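You operate a simulated robot arm through the tools that you are given. There is no shell and no other tool. Be economical: measure what you need, move in short steps, check, and stop when the job is done.

You run a simulated robot arm. Do the job below in one go: nothing can be reset, and whatever is moved stays where it is left.

## Task
Wire-brush the rust off the short stud and grease its thread.
Fine: both brushes back in the stand, lid back on the grease tin, the other stud left as it is. Set down upright: wire brush, grease brush. A coat counts when it lies all over at full strength: go over it till it gets no stronger. What is to be rubbed or washed off counts as gone when no trace of it is left.

It is judged by the outcome, as a careful person would: the job done as asked, and still so three seconds after it is handed in. It fails if anything else is knocked over, pushed out of place, dropped, spilled or broken. Lids that push on must go on centred and level and be pressed home; caps that screw on are set level and turned clockwise until they are tight.

## Robot
A 6-joint arm with a two-finger parallel gripper, fixed in place. Base frame: the origin is at the foot of the arm, x ahead of it, y to its left, z up; the work surface is at about z = 0. Units: m, degrees, N and s.
With the tool pointing down near the work surface it reaches from about 0.14 to 0.58 m from the base axis. Its first joint turns from -66.0 to 66.0 degrees. Payload 2.1 kg.
Tool frame: the origin (TCP) lies between the finger pads and is the grasp point; the fingertips stand 0.03 m ahead of it; z points along the fingers, y is the line along which they close. The gripper opens to 0.094 m. The fingers are 0.028 m wide and 0.01 m thick; the gripper's body (0.05 by 0.096 m) begins 0.055 m behind the TCP.
Orientation is told as [roll, pitch, yaw] about the base's x, y, z axes, in that order, counted from this pose: with the fingers straight down and closing along the base's y, the tool's x points along the base's -x, its y along +y and its z along -z.

## Interface
- The arm moves only by the tool apply_moves. Its argument "deltas" is a list of rows, each a list of 7 numbers: the shift along the tool's x, y, z in units of 30 mm (1.0 is 30 mm), then the turn, a rotation vector about the tool's x, y, z in units of 6 degrees (1.0 is 6 degrees), then the finger opening in m, from 0 to 0.094. In form: [[x, y, z, wx, wy, wz, hand], ...]. A call has 1 to 8 rows; each row shifts and turns the commanded pose from where the row before left it, along the tool's axes as they then stand. A call with a number of a shift or a turn outside -1 to 1 is refused whole. Rows are played at 5 a second. More than 0.05 m and 8.6 degrees between two rows, or a gripper value outside its range, and nothing of the call is played. Where a pose cannot be reached the arm comes as near as it can. A force on the tool above 90 N (or 10 N above the force at the start of the call, whichever is more), or a blocked arm, ends the call early, and 0.2 s more pass. The fingers move at their own pace (about 0.072 m/s each) and stop on an object; they squeeze with about 28 N. The grip force told is the motor's: it shows also when the fingers shut on nothing. Time passes only in rows, and 0.2 s behind the last, so rows that do not move let the fingers close. It gives the time, the measured TCP pose, the force on the tool (base axes), the opening and the grip force at its end, in the units of the frame above (readings bear some noise), with the torque about the TCP (base axes, N m) and any sound that the robot's microphone picked up.
- Cameras (640 x 400 px; columns grow to the right, rows downward): "scene" is fixed at [0.0584, -0.3811, 0.4982]; the picture's right is [0.65, -0.76, 0.00], its down [-0.42, -0.36, -0.84] and it looks along [0.63, 0.54, -0.55] (base axes); focal length 255 px, centre (320, 200). "wrist" rides on the gripper at [0.076, 0.014, -0.102] in the tool frame; the picture's right is [-0.18, 0.98, 0.00], its down [-0.75, -0.14, -0.64] and it looks along [-0.63, -0.12, 0.77] (tool axes); focal length 243 px, centre (320, 200). There is no depth. A picture from a camera that has moved, and an enlarged one, comes with that camera's place and axes in the base frame and with its lens. The place of the scene camera against the robot may be out by one fixed shift of up to 0.018 m in any direction.
- grab_frame(camera): a new picture of that camera. No time passes.
- zoom(camera, box): a new picture of the part [left, top, right, bottom] of that camera's present view, enlarged. No time passes.
- finish_job(): hands the job in; it is judged then, once.

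Go step by step. Nothing tells you positions but the pictures and the camera data: compare them with the known pose of the tool, close in by small moves and look again before you grip or let go. The budget is 120 turns and 84 pictures, counting those below and the enlarged ones. Unless the task says otherwise, let go and move clear before handing in, and close with one line.

The tools are called after "Call:" as name(argument=value, ...) on one line, values as JSON. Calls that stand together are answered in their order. apply_moves: Moves the arm, as the interface text tells. Its arguments: {"type":"object","properties":{"deltas":{"type":"array"}},"required":["deltas"]} The other tools are called the same way: grab_frame (camera) takes a picture; zoom (camera, box) takes an enlarged picture of a part of a camera's view; finish_job () hands the job in.

At the start:

```text
time_s: 0.0
position: [0.3765, 0.0119, 0.3473]
tcp_rot: [0.0, -0.1, 0.0]
contact_force: [-0.2, 0.0, 0.0]
wrist_torque: [-0.01, -0.01, 0.0]
gripper_width: 0.0937
gripper_force: 0.0
```

scene: 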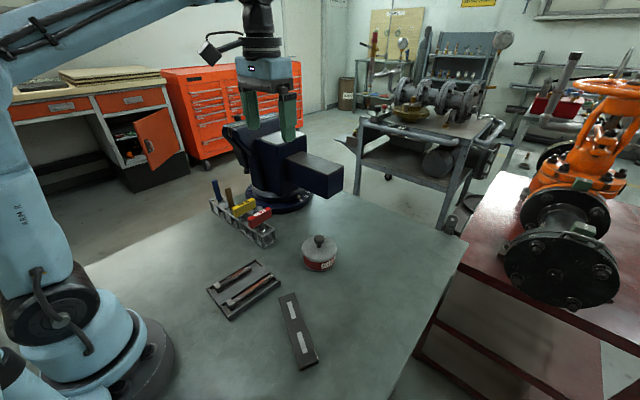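
wrist: 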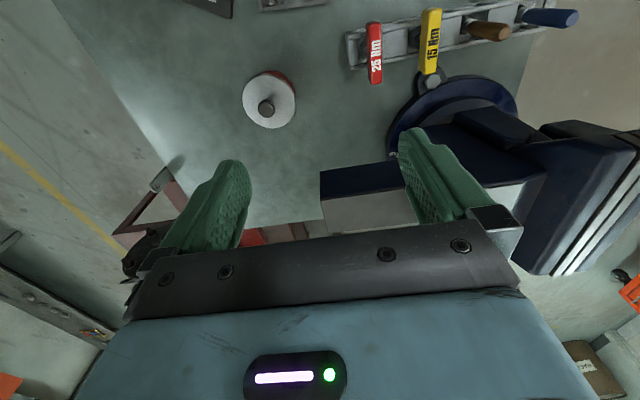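

I see a stand with four tools, a grease tin with a knobbed lid, a tray with two studs, and another dark block with labels. I'll look closer first.

Call:
zoom(camera="scene", box=[190, 170, 350, 270])

Call:
zoom(camera="scene", box=[190, 250, 350, 380])

Call:
zoom(camera="wrist", box=[180, 0, 600, 200])

```text
4.00 times, centred on (270, 220) of scene
camera zoom: at [0.0584, -0.3811, 0.4982], right [0.65, -0.76, 0.0], down [-0.42, -0.36, -0.84], along [0.63, 0.54, -0.55], focal length 1020 px, centre (520, 120)
```

zoom: 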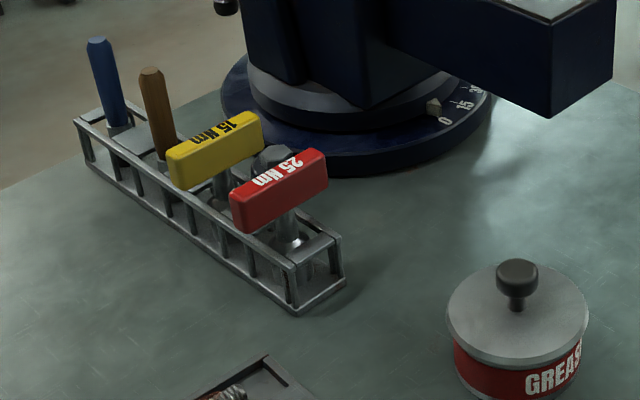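

```text
3.08 times, centred on (270, 315) of scene
camera zoom: at [0.0584, -0.3811, 0.4982], right [0.65, -0.76, 0.0], down [-0.42, -0.36, -0.84], along [0.63, 0.54, -0.55], focal length 784 px, centre (474, -154)
```

zoom: 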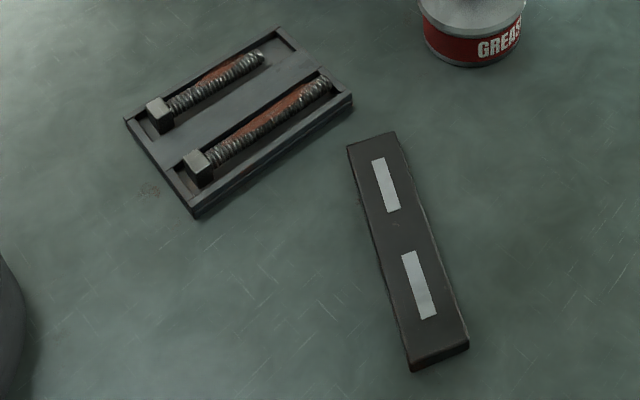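

```text
1.52 times, centred on (390, 100) of wrist
camera zoom: at [0.2984, 0.0256, 0.4495], right [0.18, 0.98, 0.0], down [0.75, -0.14, 0.64], along [0.63, -0.12, -0.77], focal length 370 px, centre (213, 352)
```

zoom: 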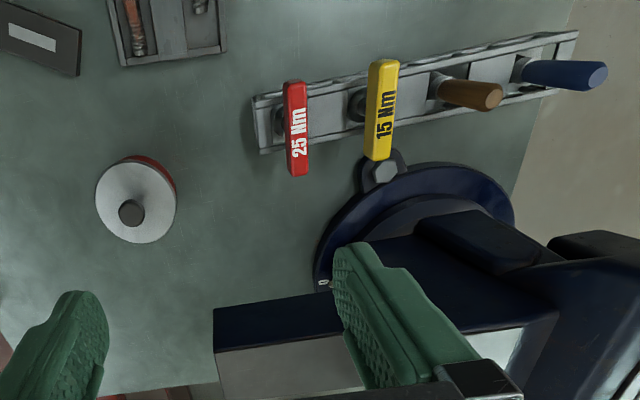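

The tin is near (0.408,-0.08), the tray near (0.22,-0.01) and the stand along y 0.08 to 0.34 at x about 0.37. I'll move back for a wrist view of the tray, and zoom on the stand.

Call:
apply_moves(deltas=[[0.87, 0, 0.26, 0, 0, 0, 0.094], [0.87, 0, 0.26, 0, 0, 0, 0.094], [0.87, 0, 0.26, 0, 0, 0, 0.094], [0.87, 0, 0.26, 0, 0, 0, 0.094], [0.87, 0, 0.26, 0, 0, 0, 0.094], [0.87, 0, 0.26, 0, 0, 0, 0.094]])

Call:
grab_frame(camera="wrist")

Call:
zoom(camera="scene", box=[200, 170, 280, 250])

```text
time_s: 1.4
position: [0.2189, 0.0111, 0.2989]
tcp_rot: [0.0, 0.0, 0.0]
contact_force: [-0.3, -0.4, -1.3]
wrist_torque: [0.01, 0.01, -0.02]
gripper_width: 0.094
gripper_force: 0.1
```

```text
78 pictures are left
camera wrist: at [0.1408, 0.0261, 0.4022], right [0.18, 0.98, 0.0], down [0.75, -0.14, 0.64], along [0.63, -0.12, -0.77], focal length 243 px, centre (320, 200)
```

wrist: 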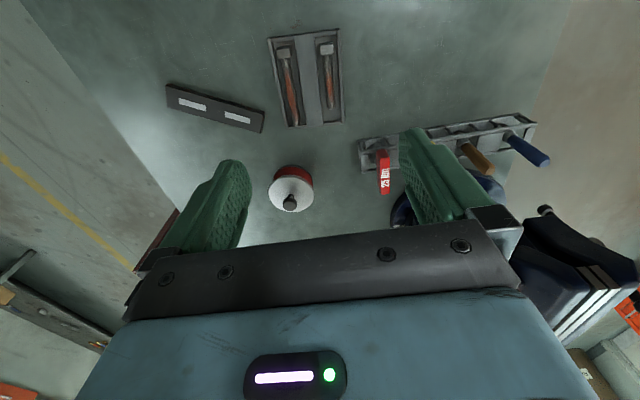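

```text
5.00 times, centred on (240, 210) of scene
camera zoom: at [0.0584, -0.3811, 0.4982], right [0.65, -0.76, 0.0], down [-0.42, -0.36, -0.84], along [0.63, 0.54, -0.55], focal length 1275 px, centre (720, 150)
```

zoom: 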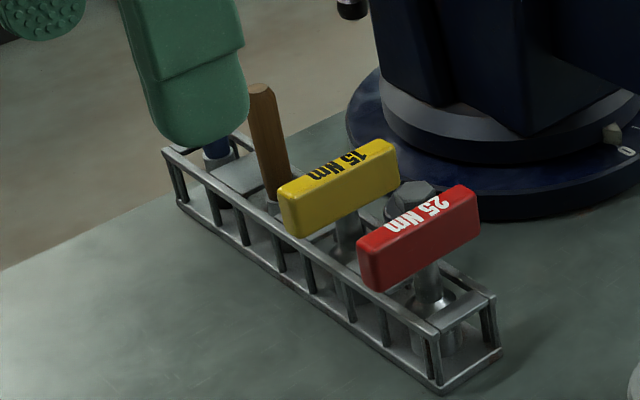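

The tray is well in view; I'll zoom in on it.

Call:
zoom(camera="wrist", box=[240, 20, 380, 140])

Call:
zoom(camera="wrist", box=[420, 90, 560, 190])

```text
3.33 times, centred on (310, 80) of wrist
camera zoom: at [0.1408, 0.0261, 0.4022], right [0.18, 0.98, 0.0], down [0.75, -0.14, 0.64], along [0.63, -0.12, -0.77], focal length 809 px, centre (353, 600)
```

zoom: 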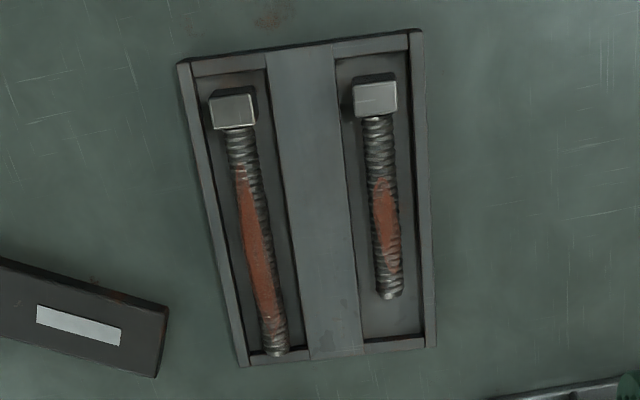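

```text
4.00 times, centred on (490, 140) of wrist
camera zoom: at [0.1408, 0.0261, 0.4022], right [0.18, 0.98, 0.0], down [0.75, -0.14, 0.64], along [0.63, -0.12, -0.77], focal length 970 px, centre (-360, 440)
```

zoom: 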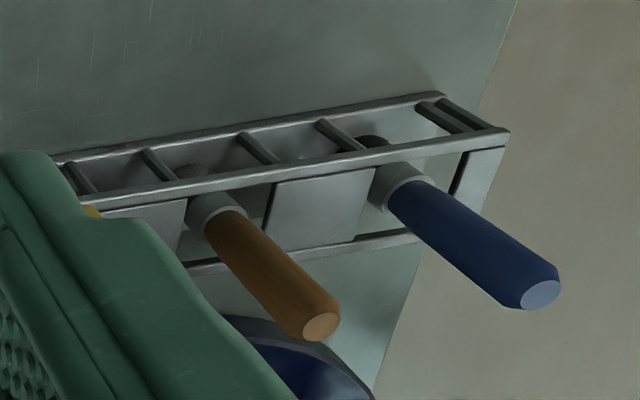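

The rust is a patch along the top of each stud; the short one runs from about (0.20,0.023) to (0.275,0.017). Next I go above the brown-handled brush near (0.365,0.222), staying high.

Call:
apply_moves(deltas=[[-0.5, 0.88, 0.2, 0, 0, 0, 0.06], [-0.5, 0.88, 0.2, 0, 0, 0, 0.06], [-0.5, 0.88, 0.2, 0, 0, 0, 0.06], [-0.5, 0.88, 0.2, 0, 0, 0, 0.06], [-0.5, 0.88, 0.2, 0, 0, 0, 0.06], [-0.5, 0.88, 0.2, 0, 0, 0, 0.06], [-0.5, 0.88, 0.2, 0, 0, 0, 0.06], [-0.5, 0.87, 0.2, 0, 0, 0, 0.06]])

Call:
grab_frame(camera="wrist")

Call:
grab_frame(camera="scene")

```text
time_s: 3.2
position: [0.3402, 0.222, 0.2534]
tcp_rot: [0.0, 0.0, -0.1]
contact_force: [-0.8, 0.3, -1.2]
wrist_torque: [-0.02, 0.02, 0.02]
gripper_width: 0.06
gripper_force: 0.2
```

```text
74 pictures are left
camera wrist: at [0.262, 0.2363, 0.3555], right [0.18, 0.98, 0.0], down [0.75, -0.14, 0.64], along [0.63, -0.12, -0.77], focal length 243 px, centre (320, 200)
```

wrist: 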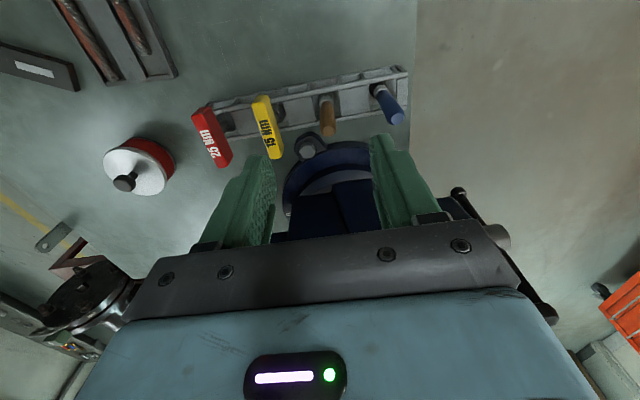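

```text
73 pictures are left
```

scene: 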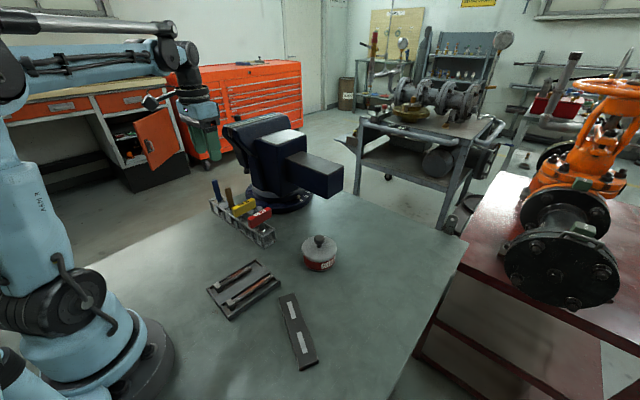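

The brown handle's top is at about (0.369,0.223,0.115). I'll align over it and come down partway.

Call:
apply_moves(deltas=[[-0.95, 0.03, 0, 0, 0, 0, 0.045], [0, 0, 0.9, 0, 0, 0, 0.045], [0, 0, 0.9, 0, 0, 0, 0.045], [0, 0, 0.9, 0, 0, 0, 0.045], [0, 0, 0, 0, 0, 0, 0.045]])

Call:
grab_frame(camera="wrist")

Call:
zoom(camera="scene", box=[170, 120, 330, 250])

```text
time_s: 4.4
position: [0.3667, 0.221, 0.1715]
tcp_rot: [0.1, -0.1, 0.0]
contact_force: [-0.1, 0.1, 0.6]
wrist_torque: [-0.01, 0.05, -0.01]
gripper_width: 0.0451
gripper_force: 0.0
```

```text
72 pictures are left
camera wrist: at [0.289, 0.2355, 0.2732], right [0.18, 0.98, 0.0], down [0.75, -0.14, 0.64], along [0.63, -0.12, -0.77], focal length 243 px, centre (320, 200)
```

wrist: 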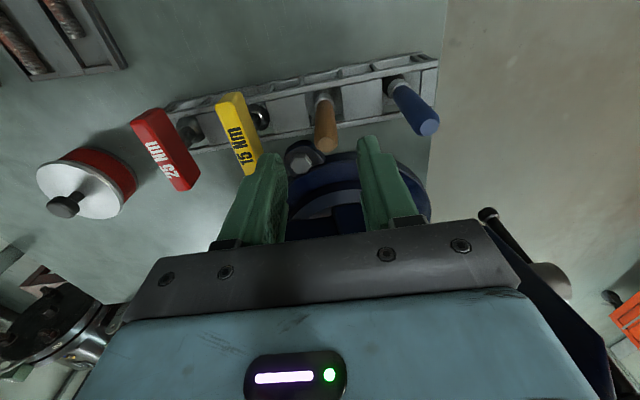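

```text
3.08 times, centred on (250, 185) of scene
camera zoom: at [0.0584, -0.3811, 0.4982], right [0.65, -0.76, 0.0], down [-0.42, -0.36, -0.84], along [0.63, 0.54, -0.55], focal length 784 px, centre (535, 246)
```

zoom: 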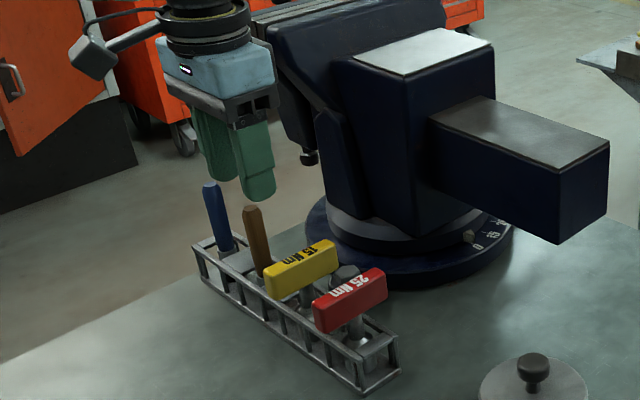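

Brown top measures (0.368,0.225). Shifting slightly, descending to grasp height and closing.

Call:
apply_moves(deltas=[[-0.04, 0.11, 0.5, 0, 0, 0, 0.045], [0, 0, 0.7, 0, 0, 0, 0.045], [0, 0, 0.7, 0, 0, 0, 0.045], [0, 0, 0.65, 0, 0, 0, 0.045], [0, 0, 0, 0, 0, 0, 0.0], [0, 0, 0, 0, 0, 0, 0.0], [0, 0, 0, 0, 0, 0, 0.0]])

Call:
zoom(camera="scene", box=[190, 150, 290, 250])

```text
time_s: 6.0
position: [0.3679, 0.2242, 0.0953]
tcp_rot: [0.1, 0.0, 0.0]
contact_force: [0.3, -0.5, 0.3]
wrist_torque: [-0.03, 0.01, -0.02]
gripper_width: 0.0163
gripper_force: 27.4
```

```text
4.00 times, centred on (240, 200) of scene
camera zoom: at [0.0584, -0.3811, 0.4982], right [0.65, -0.76, 0.0], down [-0.42, -0.36, -0.84], along [0.63, 0.54, -0.55], focal length 1020 px, centre (640, 200)
```

zoom: 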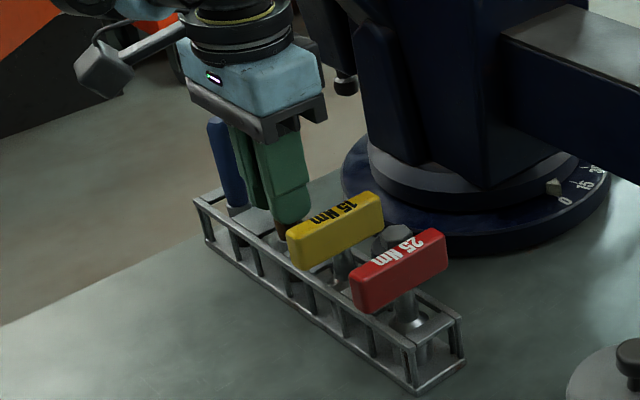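

The brown handle is gripped at 16 mm. Lifting straight up to see its bristles.

Call:
apply_moves(deltas=[[0, 0, -0.5, 0, 0, 0, 0], [0, 0, -0.8, 0, 0, 0, 0], [0, 0, -0.8, 0, 0, 0, 0], [0, 0, -0.8, 0, 0, 0, 0], [0, 0, -0.8, 0, 0, 0, 0], [0, 0, -0.8, 0, 0, 0, 0]])

Call:
zoom(camera="scene", box=[170, 110, 290, 230])

```text
time_s: 7.4
position: [0.3678, 0.2258, 0.231]
tcp_rot: [0.0, -0.1, -0.1]
contact_force: [0.8, 0.9, -0.3]
wrist_torque: [-0.02, 0.0, 0.0]
gripper_width: 0.0164
gripper_force: 28.2
```

```text
3.33 times, centred on (230, 170) of scene
camera zoom: at [0.0584, -0.3811, 0.4982], right [0.65, -0.76, 0.0], down [-0.42, -0.36, -0.84], along [0.63, 0.54, -0.55], focal length 850 px, centre (620, 300)
```

zoom: 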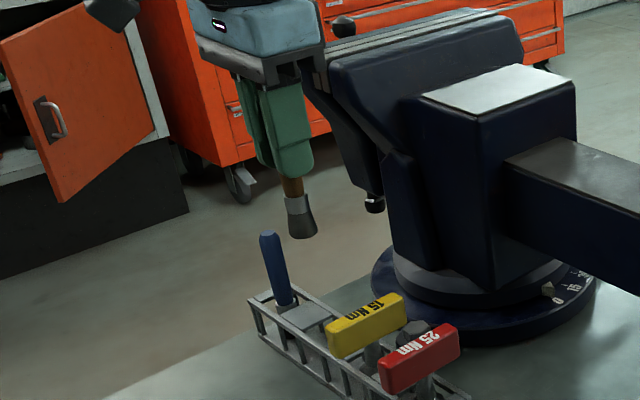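

The brush has a dark flared tip about 0.08 m below the TCP. I zoom to identify its bristles.

Call:
zoom(camera="scene", box=[210, 155, 250, 185])

Call:
grab_frame(camera="wrist")

```text
13.33 times, centred on (230, 170) of scene
camera zoom: at [0.0584, -0.3811, 0.4982], right [0.65, -0.76, 0.0], down [-0.42, -0.36, -0.84], along [0.63, 0.54, -0.55], focal length 3400 px, centre (1520, 600)
```

zoom: 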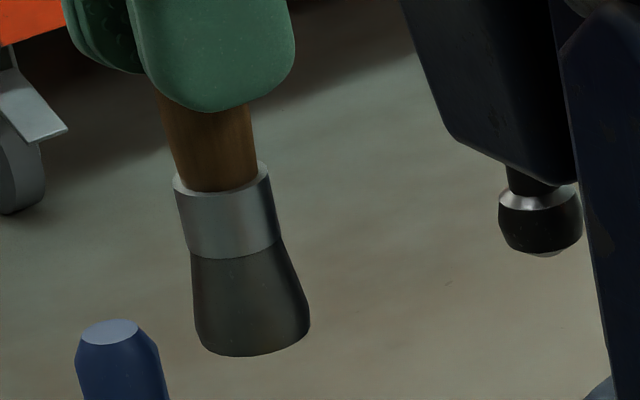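

```text
67 pictures are left
camera wrist: at [0.2904, 0.2402, 0.3325], right [0.18, 0.98, 0.0], down [0.75, -0.14, 0.64], along [0.63, -0.12, -0.77], focal length 243 px, centre (320, 200)
```

wrist: 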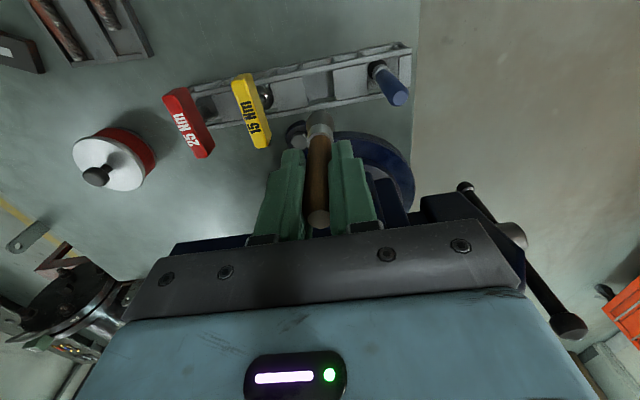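

It is a dark grey flared brush; unclear whether it is wire. I'll look at the blue one's bristles through the open stand.

Call:
zoom(camera="scene", box=[205, 190, 245, 220])

Call:
zoom(camera="wrist", box=[340, 30, 430, 110])

```text
13.33 times, centred on (225, 205) of scene
camera zoom: at [0.0584, -0.3811, 0.4982], right [0.65, -0.76, 0.0], down [-0.42, -0.36, -0.84], along [0.63, 0.54, -0.55], focal length 3400 px, centre (1587, 133)
```

zoom: 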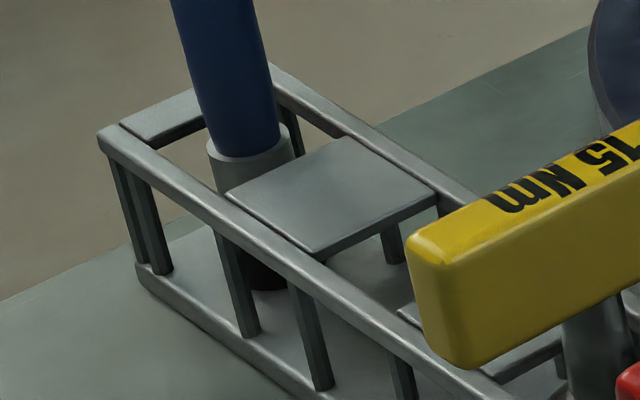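

```text
5.00 times, centred on (385, 70) of wrist
camera zoom: at [0.2904, 0.2402, 0.3325], right [0.18, 0.98, 0.0], down [0.75, -0.14, 0.64], along [0.63, -0.12, -0.77], focal length 1213 px, centre (-5, 850)
```

zoom: 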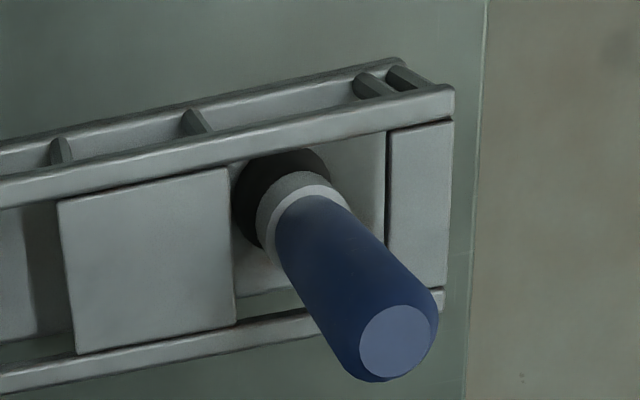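

The blue one's bristles look nearly black in the stand, the brown one's steel grey, but I want certainty. I'll set the brown back in its place and lift the blue for comparison.

Call:
apply_moves(deltas=[[0, -0.03, 0.8, 0, 0, 0, 0], [0, 0, 0.8, 0, 0, 0, 0], [0, 0, 0.8, 0, 0, 0, 0], [0, 0, 0.8, 0, 0, 0, 0], [0, 0, 0.8, 0, 0, 0, 0], [0, 0, 0.45, 0, 0, 0, 0], [0, 0, 0, 0, 0, 0, 0]])

Call:
zoom(camera="scene", box=[190, 150, 290, 250])

```text
time_s: 9.0
position: [0.3683, 0.2262, 0.0957]
tcp_rot: [0.0, 0.0, -0.1]
contact_force: [-0.2, 0.2, -0.5]
wrist_torque: [-0.04, -0.01, 0.01]
gripper_width: 0.0163
gripper_force: 27.7
```

```text
4.00 times, centred on (240, 200) of scene
camera zoom: at [0.0584, -0.3811, 0.4982], right [0.65, -0.76, 0.0], down [-0.42, -0.36, -0.84], along [0.63, 0.54, -0.55], focal length 1020 px, centre (640, 200)
```

zoom: 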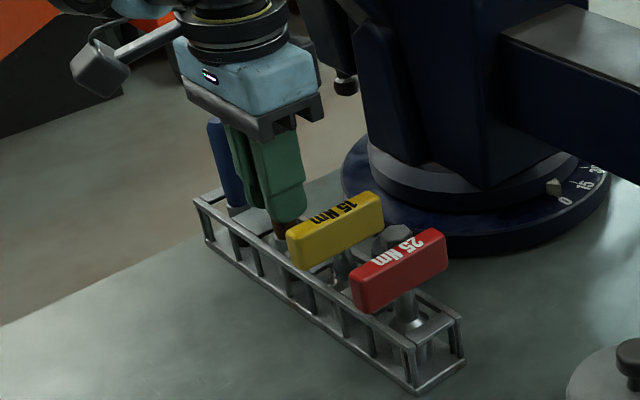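

Brown is back at its height. Releasing, rising, and going over the blue one at (0.369,0.296).

Call:
apply_moves(deltas=[[0, 0, 0, 0, 0, 0, 0.045], [0, 0, 0, 0, 0, 0, 0.045], [0, 0, -1, 0, 0, 0, 0.045], [0, 0, -1, 0, 0, 0, 0.045], [0, 0, -0.7, 0, 0, 0, 0.045], [0, 1, 0, 0, 0, 0, 0.045], [-0.02, 0.9, 0, 0, 0, 0, 0.045], [0, 0.43, 0, 0, 0, 0, 0.045]])

Call:
grab_frame(camera="wrist")

```text
time_s: 10.8
position: [0.3709, 0.2968, 0.1783]
tcp_rot: [-0.1, 0.0, 0.0]
contact_force: [-0.1, 0.5, 1.0]
wrist_torque: [0.02, 0.04, 0.02]
gripper_width: 0.0448
gripper_force: 0.1
```

```text
63 pictures are left
camera wrist: at [0.2929, 0.3112, 0.2801], right [0.18, 0.98, 0.0], down [0.75, -0.14, 0.64], along [0.63, -0.12, -0.77], focal length 243 px, centre (320, 200)
```

wrist: 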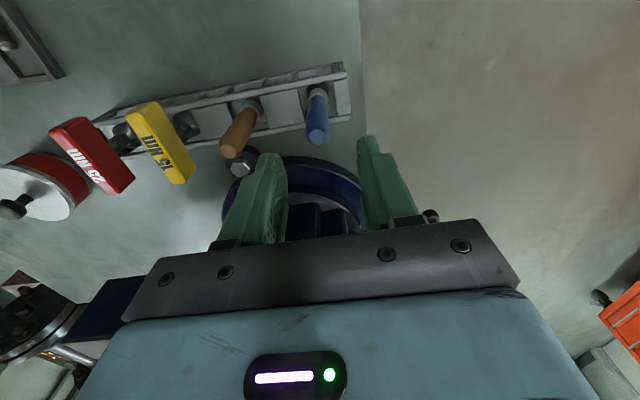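

Blue is aligned. Descending, gripping and lifting it.

Call:
apply_moves(deltas=[[0.03, -0.03, 0.9, 0, 0, 0, 0.045], [0, 0, 0.9, 0, 0, 0, 0.045], [0, 0, 0.96, 0, 0, 0, 0.045], [0, 0, 0, 0, 0, 0, 0.0], [0, 0, 0, 0, 0, 0, 0.0], [0, 0, 0, 0, 0, 0, 0.0]])

Call:
apply_moves(deltas=[[0, 0, -0.5, 0, 0, 0, 0], [0, 0, -0.8, 0, 0, 0, 0], [0, 0, -0.8, 0, 0, 0, 0], [0, 0, -0.8, 0, 0, 0, 0], [0, 0, -0.8, 0, 0, 0, 0]])

Call:
zoom(camera="scene", box=[180, 140, 250, 220])

```text
time_s: 12.2
position: [0.3696, 0.2936, 0.0965]
tcp_rot: [0.0, 0.0, 0.0]
contact_force: [0.1, 0.5, 0.5]
wrist_torque: [0.01, 0.01, -0.01]
gripper_width: 0.0164
gripper_force: 28.0
```

```text
time_s: 13.4
position: [0.3664, 0.2966, 0.2062]
tcp_rot: [-0.1, 0.1, 0.0]
contact_force: [-0.1, -0.2, -0.5]
wrist_torque: [0.0, 0.03, 0.02]
gripper_width: 0.0165
gripper_force: 28.0
```

```text
5.00 times, centred on (215, 180) of scene
camera zoom: at [0.0584, -0.3811, 0.4982], right [0.65, -0.76, 0.0], down [-0.42, -0.36, -0.84], along [0.63, 0.54, -0.55], focal length 1275 px, centre (845, 300)
```

zoom: 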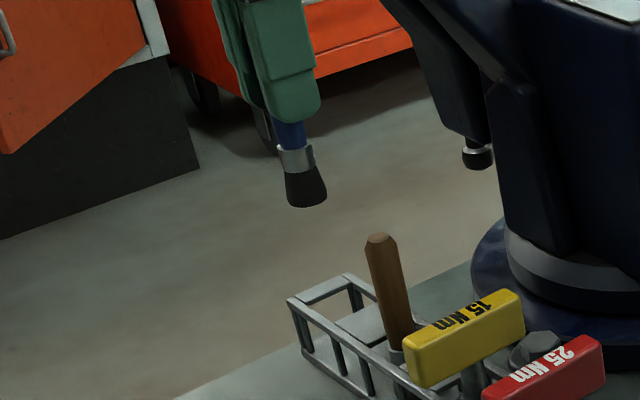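

The blue one has black bristles (grease brush); the brown one's steel grey makes it the wire brush. Blue goes back down.

Call:
apply_moves(deltas=[[-0.07, -0.03, 0.8, 0, 0, 0, 0], [0, 0, 0.8, 0, 0, 0, 0], [0, 0, 0.8, 0, 0, 0, 0], [0, 0, 0.8, 0, 0, 0, 0], [0, 0, 0.45, 0, 0, 0, 0], [0, 0, 0, 0, 0, 0, 0]])

```text
time_s: 14.8
position: [0.3724, 0.2948, 0.0938]
tcp_rot: [0.0, 0.0, 0.0]
contact_force: [-0.3, -0.3, -1.0]
wrist_torque: [-0.01, -0.03, 0.04]
gripper_width: 0.0165
gripper_force: 28.3
```

Blue is down at its old height. Releasing and going back to the brown handle.

Call:
apply_moves(deltas=[[0, 0, 0, 0, 0, 0, 0.045], [0, 0, 0, 0, 0, 0, 0.045], [0, 0, -1, 0, 0, 0, 0.045], [0, 0, -1, 0, 0, 0, 0.045], [0, 0, -0.76, 0, 0, 0, 0.045], [0, -1, 0, 0, 0, 0, 0.045], [0.06, -0.9, 0, 0, 0, 0, 0.045], [0, -0.4, 0, 0, 0, 0, 0.045]])

Call:
grab_frame(camera="wrist")

```text
time_s: 16.6
position: [0.3721, 0.2252, 0.1798]
tcp_rot: [0.0, 0.0, 0.0]
contact_force: [0.2, 1.1, -0.4]
wrist_torque: [0.02, 0.0, 0.0]
gripper_width: 0.0451
gripper_force: 0.1
```

```text
61 pictures are left
camera wrist: at [0.2936, 0.2396, 0.2817], right [0.18, 0.98, 0.0], down [0.75, -0.14, 0.64], along [0.63, -0.12, -0.77], focal length 243 px, centre (320, 200)
```

wrist: 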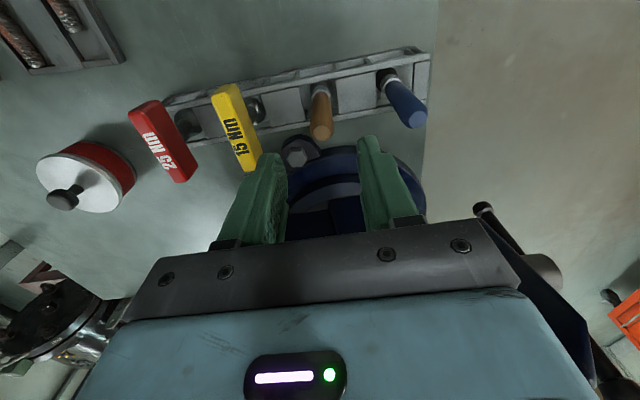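

Brown top measures about (0.367,0.226). Descending, gripping and lifting.

Call:
apply_moves(deltas=[[0.07, 0.02, 0.9, 0, 0, 0, 0.045], [0, 0, 0.9, 0, 0, 0, 0.045], [0, 0, 1.0, 0, 0, 0, 0.045], [0, 0, 0, 0, 0, 0, 0.0], [0, 0, 0, 0, 0, 0, 0.0], [0, 0, 0, 0, 0, 0, 0.0]])

Call:
apply_moves(deltas=[[0, 0, -0.5, 0, 0, 0, 0], [0, 0, -0.9, 0, 0, 0, 0], [0, 0, -0.9, 0, 0, 0, 0], [0, 0, -0.9, 0, 0, 0, 0], [0, 0, -0.9, 0, 0, 0, 0], [0, 0, -0.6, 0, 0, 0, 0]])

```text
time_s: 18.0
position: [0.3655, 0.2239, 0.0956]
tcp_rot: [0.0, -0.2, 0.0]
contact_force: [-0.2, 1.2, -0.5]
wrist_torque: [-0.04, -0.01, 0.01]
gripper_width: 0.0164
gripper_force: 28.1
```

```text
time_s: 19.4
position: [0.3674, 0.2243, 0.2393]
tcp_rot: [0.0, 0.0, 0.0]
contact_force: [0.3, -0.1, -1.6]
wrist_torque: [0.01, -0.03, 0.02]
gripper_width: 0.0168
gripper_force: 28.0
```

The wire brush is in hand. Moving over the short stud at a safe height.

Call:
apply_moves(deltas=[[0.55, -0.85, 0, 0, 0, 0, 0], [0.55, -0.85, 0, 0, 0, 0, 0], [0.55, -0.85, 0, 0, 0, 0, 0], [0.55, -0.85, 0, 0, 0, 0, 0], [0.55, -0.85, 0.3, 0, 0, 0, 0], [0.55, -0.85, 0.6, 0, 0, 0, 0], [0.55, -0.85, 0.7, 0, 0, 0, 0], [0.55, -0.81, 0.7, 0, 0, 0, 0]])

Call:
grab_frame(camera="wrist")

Call:
zoom(camera="scene", box=[190, 210, 310, 330])

```text
time_s: 21.2
position: [0.2346, 0.0225, 0.1659]
tcp_rot: [0.0, 0.0, -0.1]
contact_force: [-0.7, -0.1, -1.1]
wrist_torque: [0.01, 0.01, 0.0]
gripper_width: 0.0162
gripper_force: 28.1
```

```text
60 pictures are left
camera wrist: at [0.1572, 0.0365, 0.2677], right [0.18, 0.98, 0.0], down [0.75, -0.14, 0.64], along [0.63, -0.12, -0.77], focal length 243 px, centre (320, 200)
```

wrist: 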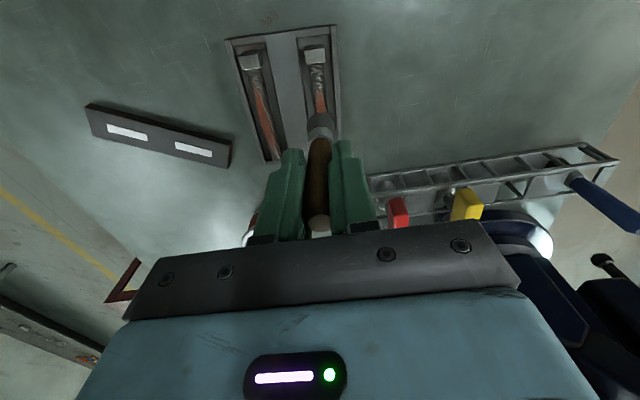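

```text
3.33 times, centred on (250, 270) of scene
camera zoom: at [0.0584, -0.3811, 0.4982], right [0.65, -0.76, 0.0], down [-0.42, -0.36, -0.84], along [0.63, 0.54, -0.55], focal length 850 px, centre (553, -33)
```

zoom: 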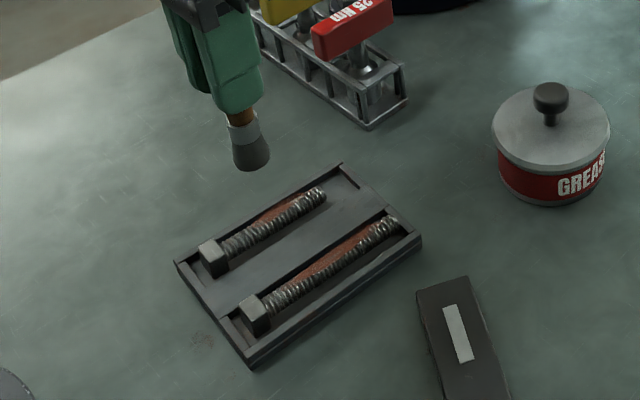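

The brush tip is over the rust patch. Lowering carefully toward the thread, watching force.

Call:
apply_moves(deltas=[[0, -0.08, 0.7, 0, 0, 0, 0], [0, 0, 0.6, 0, 0, 0, 0], [0, 0, 0.4, 0, 0, 0, 0], [0, 0, 0, 0, 0, 0, 0]])

Call:
zoom(camera="scene", box=[200, 240, 280, 310])

```text
time_s: 22.2
position: [0.2358, 0.0176, 0.1147]
tcp_rot: [0.0, 0.0, 0.0]
contact_force: [-0.4, 1.3, -0.8]
wrist_torque: [0.01, 0.05, -0.01]
gripper_width: 0.0163
gripper_force: 28.1
```

```text
5.71 times, centred on (240, 275) of scene
camera zoom: at [0.0584, -0.3811, 0.4982], right [0.65, -0.76, 0.0], down [-0.42, -0.36, -0.84], along [0.63, 0.54, -0.55], focal length 1457 px, centre (777, -229)
```

zoom: 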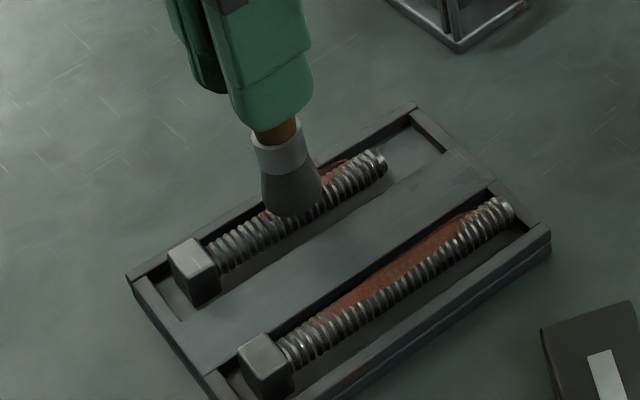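

The tip is a few mm above the thread. Going down in small steps to feel contact.

Call:
apply_moves(deltas=[[0, 0.03, 0.15, 0, 0, 0, 0], [0, 0, 0.05, 0, 0, 0, 0]])

Call:
apply_moves(deltas=[[0, 0, 0.1, 0, 0, 0, 0], [0, 0, 0, 0, 0, 0, 0]])

Call:
apply_moves(deltas=[[0, 0, 0.1, 0, 0, 0, 0], [0, 0, 0, 0, 0, 0, 0]])

Call:
zoom(camera="scene", box=[200, 240, 280, 310])

```text
time_s: 22.8
position: [0.2355, 0.021, 0.11]
tcp_rot: [0.0, 0.0, 0.1]
contact_force: [-0.3, 0.1, 1.0]
wrist_torque: [-0.02, 0.02, 0.01]
gripper_width: 0.0165
gripper_force: 27.9
```

```text
time_s: 23.4
position: [0.2357, 0.0215, 0.109]
tcp_rot: [0.0, -0.1, -0.1]
contact_force: [3.9, -0.4, 27.3]
wrist_torque: [0.0, -0.1, 0.01]
gripper_width: 0.0164
gripper_force: 27.7
```

```text
time_s: 24.0
position: [0.2348, 0.0196, 0.1046]
tcp_rot: [0.0, 0.0, 0.0]
contact_force: [1.0, -0.5, 19.0]
wrist_torque: [0.02, -0.04, 0.02]
gripper_width: 0.0169
gripper_force: 28.3
```

```text
5.71 times, centred on (240, 275) of scene
camera zoom: at [0.0583, -0.3811, 0.4982], right [0.65, -0.76, 0.0], down [-0.42, -0.36, -0.84], along [0.63, 0.54, -0.55], focal length 1457 px, centre (777, -229)
```

zoom: 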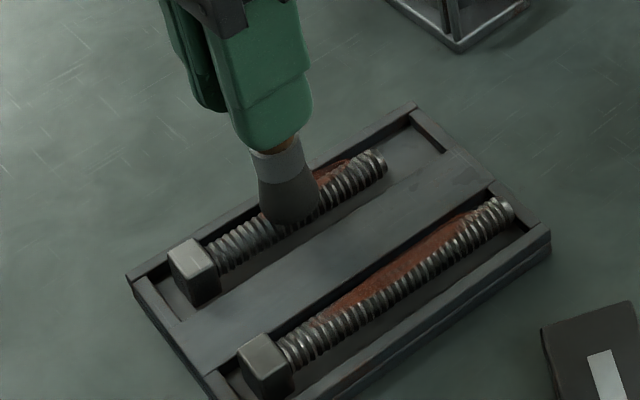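

Contact made at TCP z≈0.107; the brush slid a little in the grip. I'll ease up slightly and make a test stroke.

Call:
apply_moves(deltas=[[0, 0, -0.07, 0, 0, 0, 0], [-0.5, -0.04, 0, 0, 0, 0, 0], [-0.5, -0.04, 0, 0, 0, 0, 0], [0.5, 0.04, 0, 0, 0, 0, 0], [0.5, 0.04, 0, 0, 0, 0, 0], [0.5, 0.04, 0, 0, 0, 0, 0], [0.4, 0.04, 0, 0, 0, 0, 0]])

Call:
zoom(camera="scene", box=[200, 240, 280, 310])

```text
time_s: 25.6
position: [0.2094, 0.0237, 0.1076]
tcp_rot: [0.0, 0.0, 0.0]
contact_force: [0.2, 0.1, -1.4]
wrist_torque: [-0.02, 0.04, 0.0]
gripper_width: 0.0169
gripper_force: 27.8
```

```text
5.71 times, centred on (240, 275) of scene
camera zoom: at [0.0584, -0.3811, 0.4982], right [0.65, -0.76, 0.0], down [-0.42, -0.36, -0.84], along [0.63, 0.54, -0.55], focal length 1457 px, centre (777, -229)
```

zoom: 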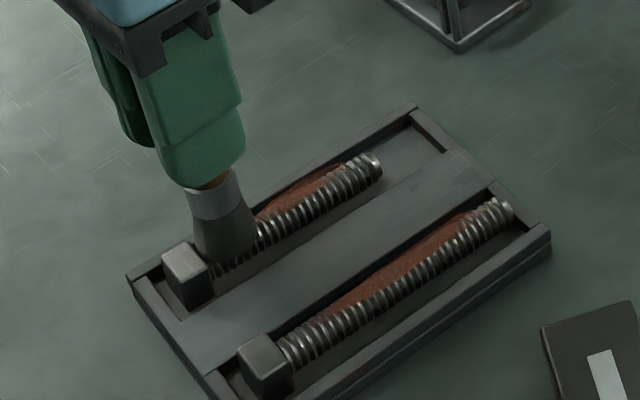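

The rust is still there and the stroke had no pressure; the brush also nudged the head a little. I'll move off the head, press lightly and stroke again.

Call:
apply_moves(deltas=[[-0.35, -0.03, 0, 0, 0, 0, 0], [-0.1, 0, 0.05, 0, 0, 0, 0], [-0.4, -0.03, 0, 0, 0, 0, 0], [-0.4, -0.03, 0, 0, 0, 0, 0], [-0.4, -0.03, 0, 0, 0, 0, 0], [-0.2, -0.03, 0, 0, 0, 0, 0]])

Call:
zoom(camera="scene", box=[200, 240, 280, 310])

```text
time_s: 27.0
position: [0.2646, 0.0174, 0.1051]
tcp_rot: [0.0, 0.0, 0.0]
contact_force: [-1.0, 0.1, -0.1]
wrist_torque: [0.02, -0.02, 0.01]
gripper_width: 0.0167
gripper_force: 28.7
```

```text
5.71 times, centred on (240, 275) of scene
camera zoom: at [0.0584, -0.3811, 0.4982], right [0.65, -0.76, 0.0], down [-0.42, -0.36, -0.84], along [0.63, 0.54, -0.55], focal length 1457 px, centre (777, -229)
```

zoom: 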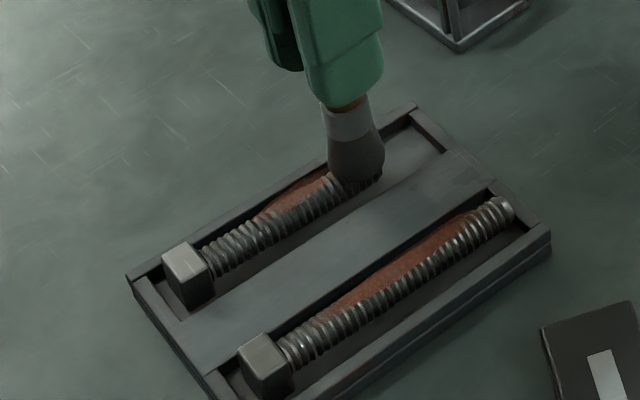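

Still no pressure. I'll step down here until I feel a few newtons.

Call:
apply_moves(deltas=[[0.3, 0, 0.04, 0, 0, 0, 0], [0.1, 0, 0, 0, 0, 0, 0]])

Call:
apply_moves(deltas=[[0.1, 0, 0.04, 0, 0, 0, 0], [0.1, 0, 0, 0, 0, 0, 0]])

Call:
apply_moves(deltas=[[0.1, 0, 0.03, 0, 0, 0, 0], [0.1, 0, 0, 0, 0, 0, 0]])

```text
time_s: 27.6
position: [0.2515, 0.0178, 0.1042]
tcp_rot: [0.0, 0.0, 0.0]
contact_force: [4.2, -1.6, 11.3]
wrist_torque: [-0.04, -0.34, 0.03]
gripper_width: 0.0166
gripper_force: 28.3
```

```text
time_s: 28.2
position: [0.2448, 0.0183, 0.1032]
tcp_rot: [0.1, 0.0, -0.1]
contact_force: [2.3, 0.1, 8.7]
wrist_torque: [-0.02, -0.16, -0.01]
gripper_width: 0.017
gripper_force: 27.8
```

```text
time_s: 28.8
position: [0.2394, 0.0193, 0.103]
tcp_rot: [0.1, -0.2, 0.1]
contact_force: [8.4, -1.3, 17.7]
wrist_torque: [-0.01, -0.57, -0.02]
gripper_width: 0.0169
gripper_force: 28.1
```

Now pressing with about 10–18 N. Stroking along the rust back and forth.

Call:
apply_moves(deltas=[[0.3, 0.03, 0, 0, 0, 0, 0], [0.3, 0.03, 0, 0, 0, 0, 0], [-0.4, -0.03, 0, 0, 0, 0, 0], [-0.4, -0.03, 0, 0, 0, 0, 0], [-0.4, -0.03, 0, 0, 0, 0, 0], [-0.3, -0.03, 0, 0, 0, 0, 0], [0.4, 0.03, 0, 0, 0, 0, 0], [0.4, 0.03, 0, 0, 0, 0, 0]])

Call:
zoom(camera="scene", box=[200, 240, 280, 310])

```text
time_s: 30.6
position: [0.2456, 0.0187, 0.101]
tcp_rot: [0.0, -0.2, 0.0]
contact_force: [7.1, 0.0, 14.2]
wrist_torque: [0.0, -0.52, -0.01]
gripper_width: 0.0167
gripper_force: 27.7
```

```text
5.71 times, centred on (240, 275) of scene
camera zoom: at [0.0583, -0.3811, 0.4982], right [0.65, -0.76, 0.0], down [-0.42, -0.36, -0.84], along [0.63, 0.54, -0.55], focal length 1457 px, centre (777, -229)
```

zoom: 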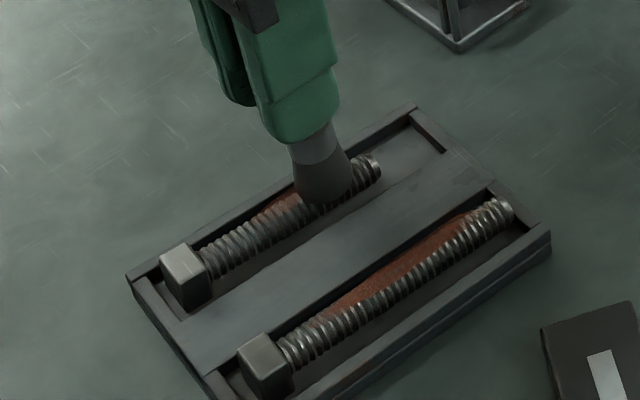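

The top is clearing, with rust left toward the far (+y) side. More strokes offset toward +y.

Call:
apply_moves(deltas=[[0.3, 0.13, 0, 0, 0, 0, 0], [0.3, 0.03, 0, 0, 0, 0, 0], [0.2, 0.02, 0, 0, 0, 0, 0], [-0.4, -0.03, 0, 0, 0, 0, 0], [-0.4, -0.03, 0, 0, 0, 0, 0], [-0.4, -0.03, 0, 0, 0, 0, 0], [-0.3, -0.03, 0, 0, 0, 0, 0], [0.4, 0.1, 0, 0, 0, 0, 0]])

Call:
apply_moves(deltas=[[0.4, 0.03, 0, 0, 0, 0, 0], [0.4, 0.03, 0, 0, 0, 0, 0], [0.3, 0.03, 0, 0, 0, 0, 0], [-0.4, -0.03, 0, 0, 0, 0, 0], [-0.4, -0.03, 0, 0, 0, 0, 0], [-0.4, -0.03, 0, 0, 0, 0, 0], [-0.3, -0.03, 0, 0, 0, 0, 0], [0, 0, -0.7, 0, 0, 0, 0]])

Call:
apply_moves(deltas=[[0, 0, -0.9, 0, 0, 0, 0], [-0.5, 0, -0.7, 0, 0, 0, 0], [-0.7, 0, -0.5, 0, 0, 0, 0], [-0.7, 0, 0, 0, 0, 0, 0]])

Call:
zoom(camera="wrist", box=[200, 0, 400, 130])

Call:
zoom(camera="scene", box=[200, 240, 280, 310])

```text
time_s: 32.4
position: [0.2526, 0.0222, 0.1006]
tcp_rot: [-0.1, 0.0, -0.1]
contact_force: [-0.6, -0.4, -0.9]
wrist_torque: [-0.04, 0.0, 0.04]
gripper_width: 0.017
gripper_force: 28.3
```

```text
time_s: 34.2
position: [0.2633, 0.0214, 0.1217]
tcp_rot: [0.1, 0.0, 0.0]
contact_force: [-0.2, 0.1, -0.6]
wrist_torque: [0.0, 0.0, -0.03]
gripper_width: 0.0167
gripper_force: 28.1
```

```text
time_s: 35.2
position: [0.3233, 0.0236, 0.1849]
tcp_rot: [0.1, 0.0, -0.1]
contact_force: [0.1, 0.6, -0.9]
wrist_torque: [-0.04, -0.01, 0.01]
gripper_width: 0.0167
gripper_force: 28.1
```

```text
3.08 times, centred on (300, 65) of wrist
camera zoom: at [0.2446, 0.038, 0.2879], right [0.18, 0.98, 0.0], down [0.75, -0.14, 0.64], along [0.63, -0.12, -0.77], focal length 746 px, centre (382, 615)
```

zoom: 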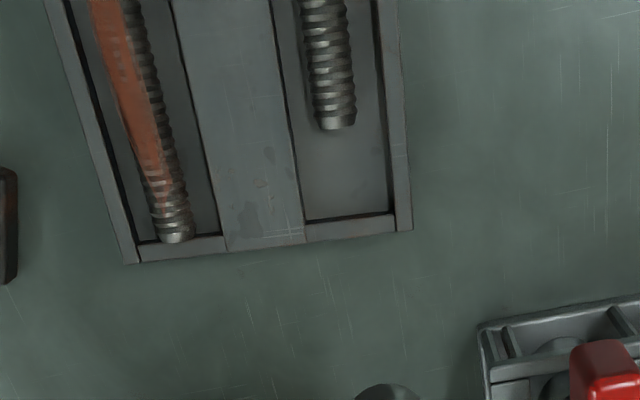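

```text
5.71 times, centred on (240, 275) of scene
camera zoom: at [0.0584, -0.3811, 0.4982], right [0.65, -0.76, 0.0], down [-0.42, -0.36, -0.84], along [0.63, 0.54, -0.55], focal length 1457 px, centre (777, -229)
```

zoom: 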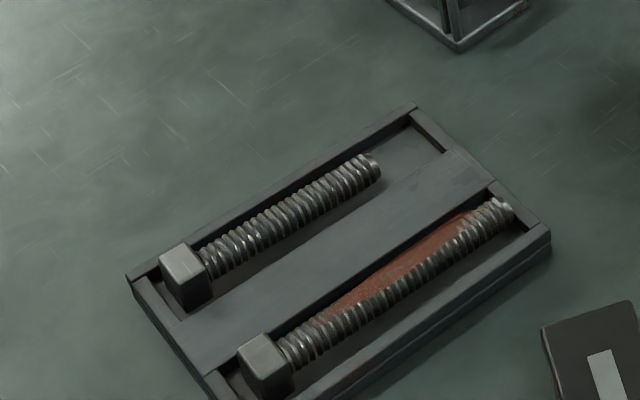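

The rust appears gone from this side. I'll look from above and the +y side for any trace.

Call:
apply_moves(deltas=[[0.9, 0.5, -0.2, 0, 0, 0, 0], [0.9, 0.5, 0, 0, 0, 0, 0], [0.7, 0.4, 0, 0, 0, 0, 0]])

Call:
zoom(camera="wrist", box=[200, 0, 340, 130])

```text
time_s: 36.0
position: [0.2485, 0.0631, 0.1935]
tcp_rot: [0.0, 0.0, 0.0]
contact_force: [-0.8, 0.0, -0.4]
wrist_torque: [0.02, 0.01, 0.0]
gripper_width: 0.0168
gripper_force: 28.0
```

```text
3.08 times, centred on (270, 65) of wrist
camera zoom: at [0.1702, 0.0791, 0.2956], right [0.18, 0.98, 0.0], down [0.75, -0.14, 0.64], along [0.63, -0.12, -0.77], focal length 746 px, centre (474, 615)
```

zoom: 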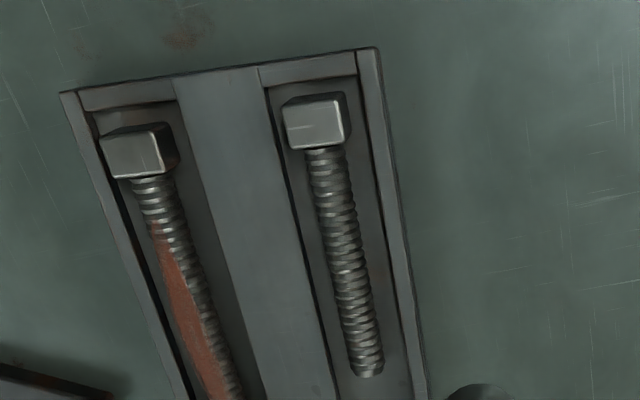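

The short stud is clean. Now carrying the wire brush back over its slot at (0.3675,0.225).

Call:
apply_moves(deltas=[[0, 0, -0.8, 0, 0, 0, 0], [-0.6, 0.8, -0.7, 0, 0, 0, 0], [-0.6, 0.8, 0, 0, 0, 0, 0], [-0.6, 0.8, 0, 0, 0, 0, 0], [-0.6, 0.8, 0, 0, 0, 0, 0], [-0.6, 0.8, 0, 0, 0, 0, 0], [-0.6, 0.8, 0, 0, 0, 0, 0], [-0.37, 0.6, 0, 0, 0, 0, 0]])

Call:
zoom(camera="scene", box=[180, 130, 280, 230])

Call:
grab_frame(camera="wrist")

```text
time_s: 37.8
position: [0.3644, 0.2281, 0.2375]
tcp_rot: [-0.1, 0.0, 0.0]
contact_force: [0.0, 0.4, -0.7]
wrist_torque: [-0.02, -0.02, 0.0]
gripper_width: 0.0169
gripper_force: 27.8
```

```text
4.00 times, centred on (230, 180) of scene
camera zoom: at [0.0584, -0.3811, 0.4982], right [0.65, -0.76, 0.0], down [-0.42, -0.36, -0.84], along [0.63, 0.54, -0.55], focal length 1020 px, centre (680, 280)
```

zoom: 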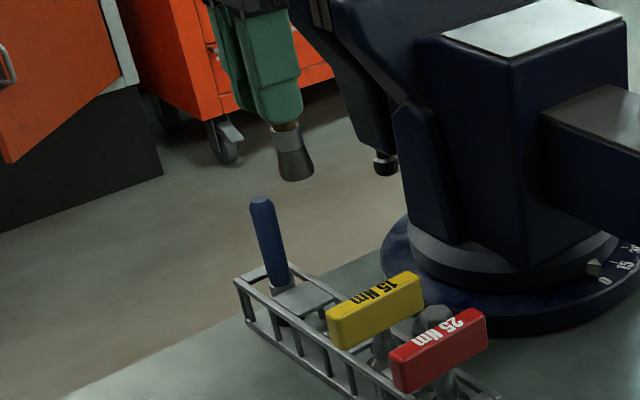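

```text
49 pictures are left
camera wrist: at [0.2865, 0.2424, 0.3395], right [0.18, 0.98, 0.0], down [0.75, -0.14, 0.64], along [0.63, -0.12, -0.77], focal length 243 px, centre (320, 200)
```

wrist: 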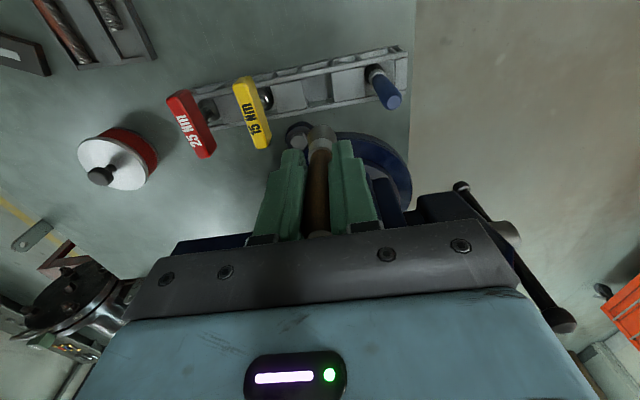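

The brush hangs straight, slipped about 6 mm up in the grip. Correcting to the exact grasp column and lowering to just above the seat.

Call:
apply_moves(deltas=[[-0.08, -0.05, 0.5, 0, 0, 0, 0], [0, 0, 0.9, 0, 0, 0, 0], [0, 0, 0.9, 0, 0, 0, 0], [0, 0, 0.8, 0, 0, 0, 0], [0, 0, 0.8, 0, 0, 0, 0], [0, 0, 0.75, 0, 0, 0, 0], [0, 0, 0, 0, 0, 0, 0]])

Call:
apply_moves(deltas=[[0, 0, 0.06, 0, 0, 0, 0], [0, 0, 0.06, 0, 0, 0, 0], [0, 0, 0, 0, 0, 0, 0]])

Call:
zoom(camera="scene", box=[200, 160, 270, 230])

```text
time_s: 39.2
position: [0.3676, 0.2272, 0.1094]
tcp_rot: [-0.1, 0.1, 0.2]
contact_force: [-3.2, 0.1, 31.2]
wrist_torque: [-0.05, -0.45, 0.01]
gripper_width: 0.0168
gripper_force: 27.8
stopped in row 6: the force on the tool passed its limit at 147 N (the readings are from after the stop); the commanded pose is now the measured one
```

```text
time_s: 39.7
position: [0.3682, 0.2276, 0.11]
tcp_rot: [-0.2, 0.2, 0.1]
contact_force: [-1.9, -0.7, 26.6]
wrist_torque: [0.01, -0.37, 0.0]
gripper_width: 0.0168
gripper_force: 28.4
stopped in row 2: the force on the tool passed its limit at 96 N (the readings are from after the stop); the commanded pose is now the measured one
```

```text
5.71 times, centred on (235, 195) of scene
camera zoom: at [0.0583, -0.3812, 0.4982], right [0.65, -0.76, 0.0], down [-0.42, -0.36, -0.84], along [0.63, 0.54, -0.55], focal length 1457 px, centre (806, 229)
```

zoom: 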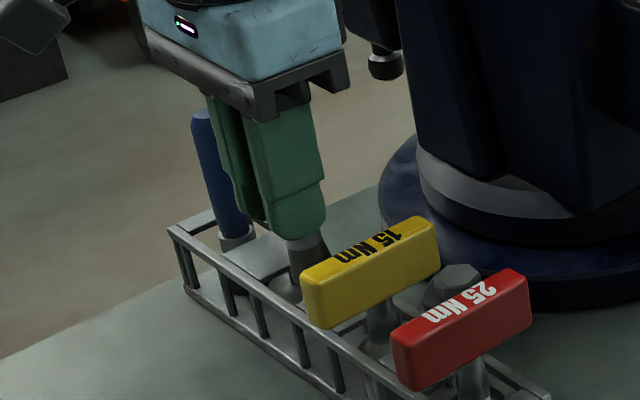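

The brush caught the rim of its slot. I'll lift clear and examine the brush's lie in the grip and the stand.

Call:
apply_moves(deltas=[[0, 0, -0.5, 0, 0, 0, 0], [0, 0, -0.9, 0, 0, 0, 0], [0, 0, -0.6, 0, 0, 0, 0]])

Call:
zoom(camera="scene", box=[190, 140, 270, 230])

Call:
zoom(camera="wrist", box=[220, 20, 430, 250])

```text
time_s: 40.5
position: [0.3679, 0.2258, 0.1664]
tcp_rot: [-0.1, 0.2, 0.1]
contact_force: [-0.4, -0.3, 0.1]
wrist_torque: [0.02, 0.0, 0.02]
gripper_width: 0.0166
gripper_force: 27.9
```

```text
4.44 times, centred on (230, 185) of scene
camera zoom: at [0.0584, -0.3811, 0.4982], right [0.65, -0.76, 0.0], down [-0.42, -0.36, -0.84], along [0.63, 0.54, -0.55], focal length 1133 px, centre (720, 267)
```

zoom: 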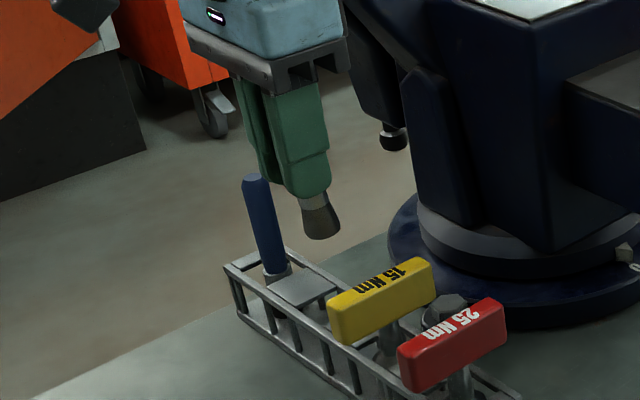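

```text
1.74 times, centred on (325, 135) of wrist
camera zoom: at [0.2908, 0.24, 0.2688], right [0.18, 0.98, 0.0], down [0.76, -0.14, 0.64], along [0.63, -0.12, -0.77], focal length 422 px, centre (311, 313)
```

zoom: 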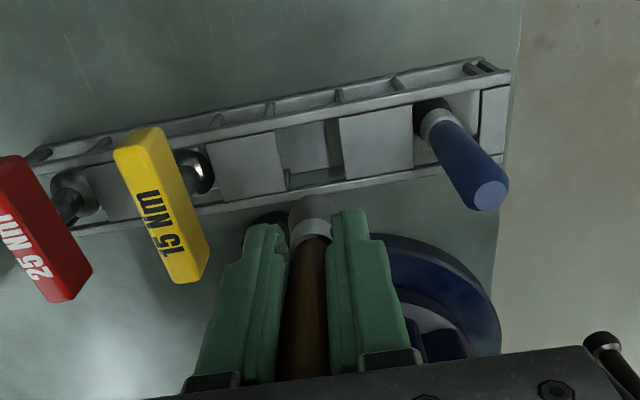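

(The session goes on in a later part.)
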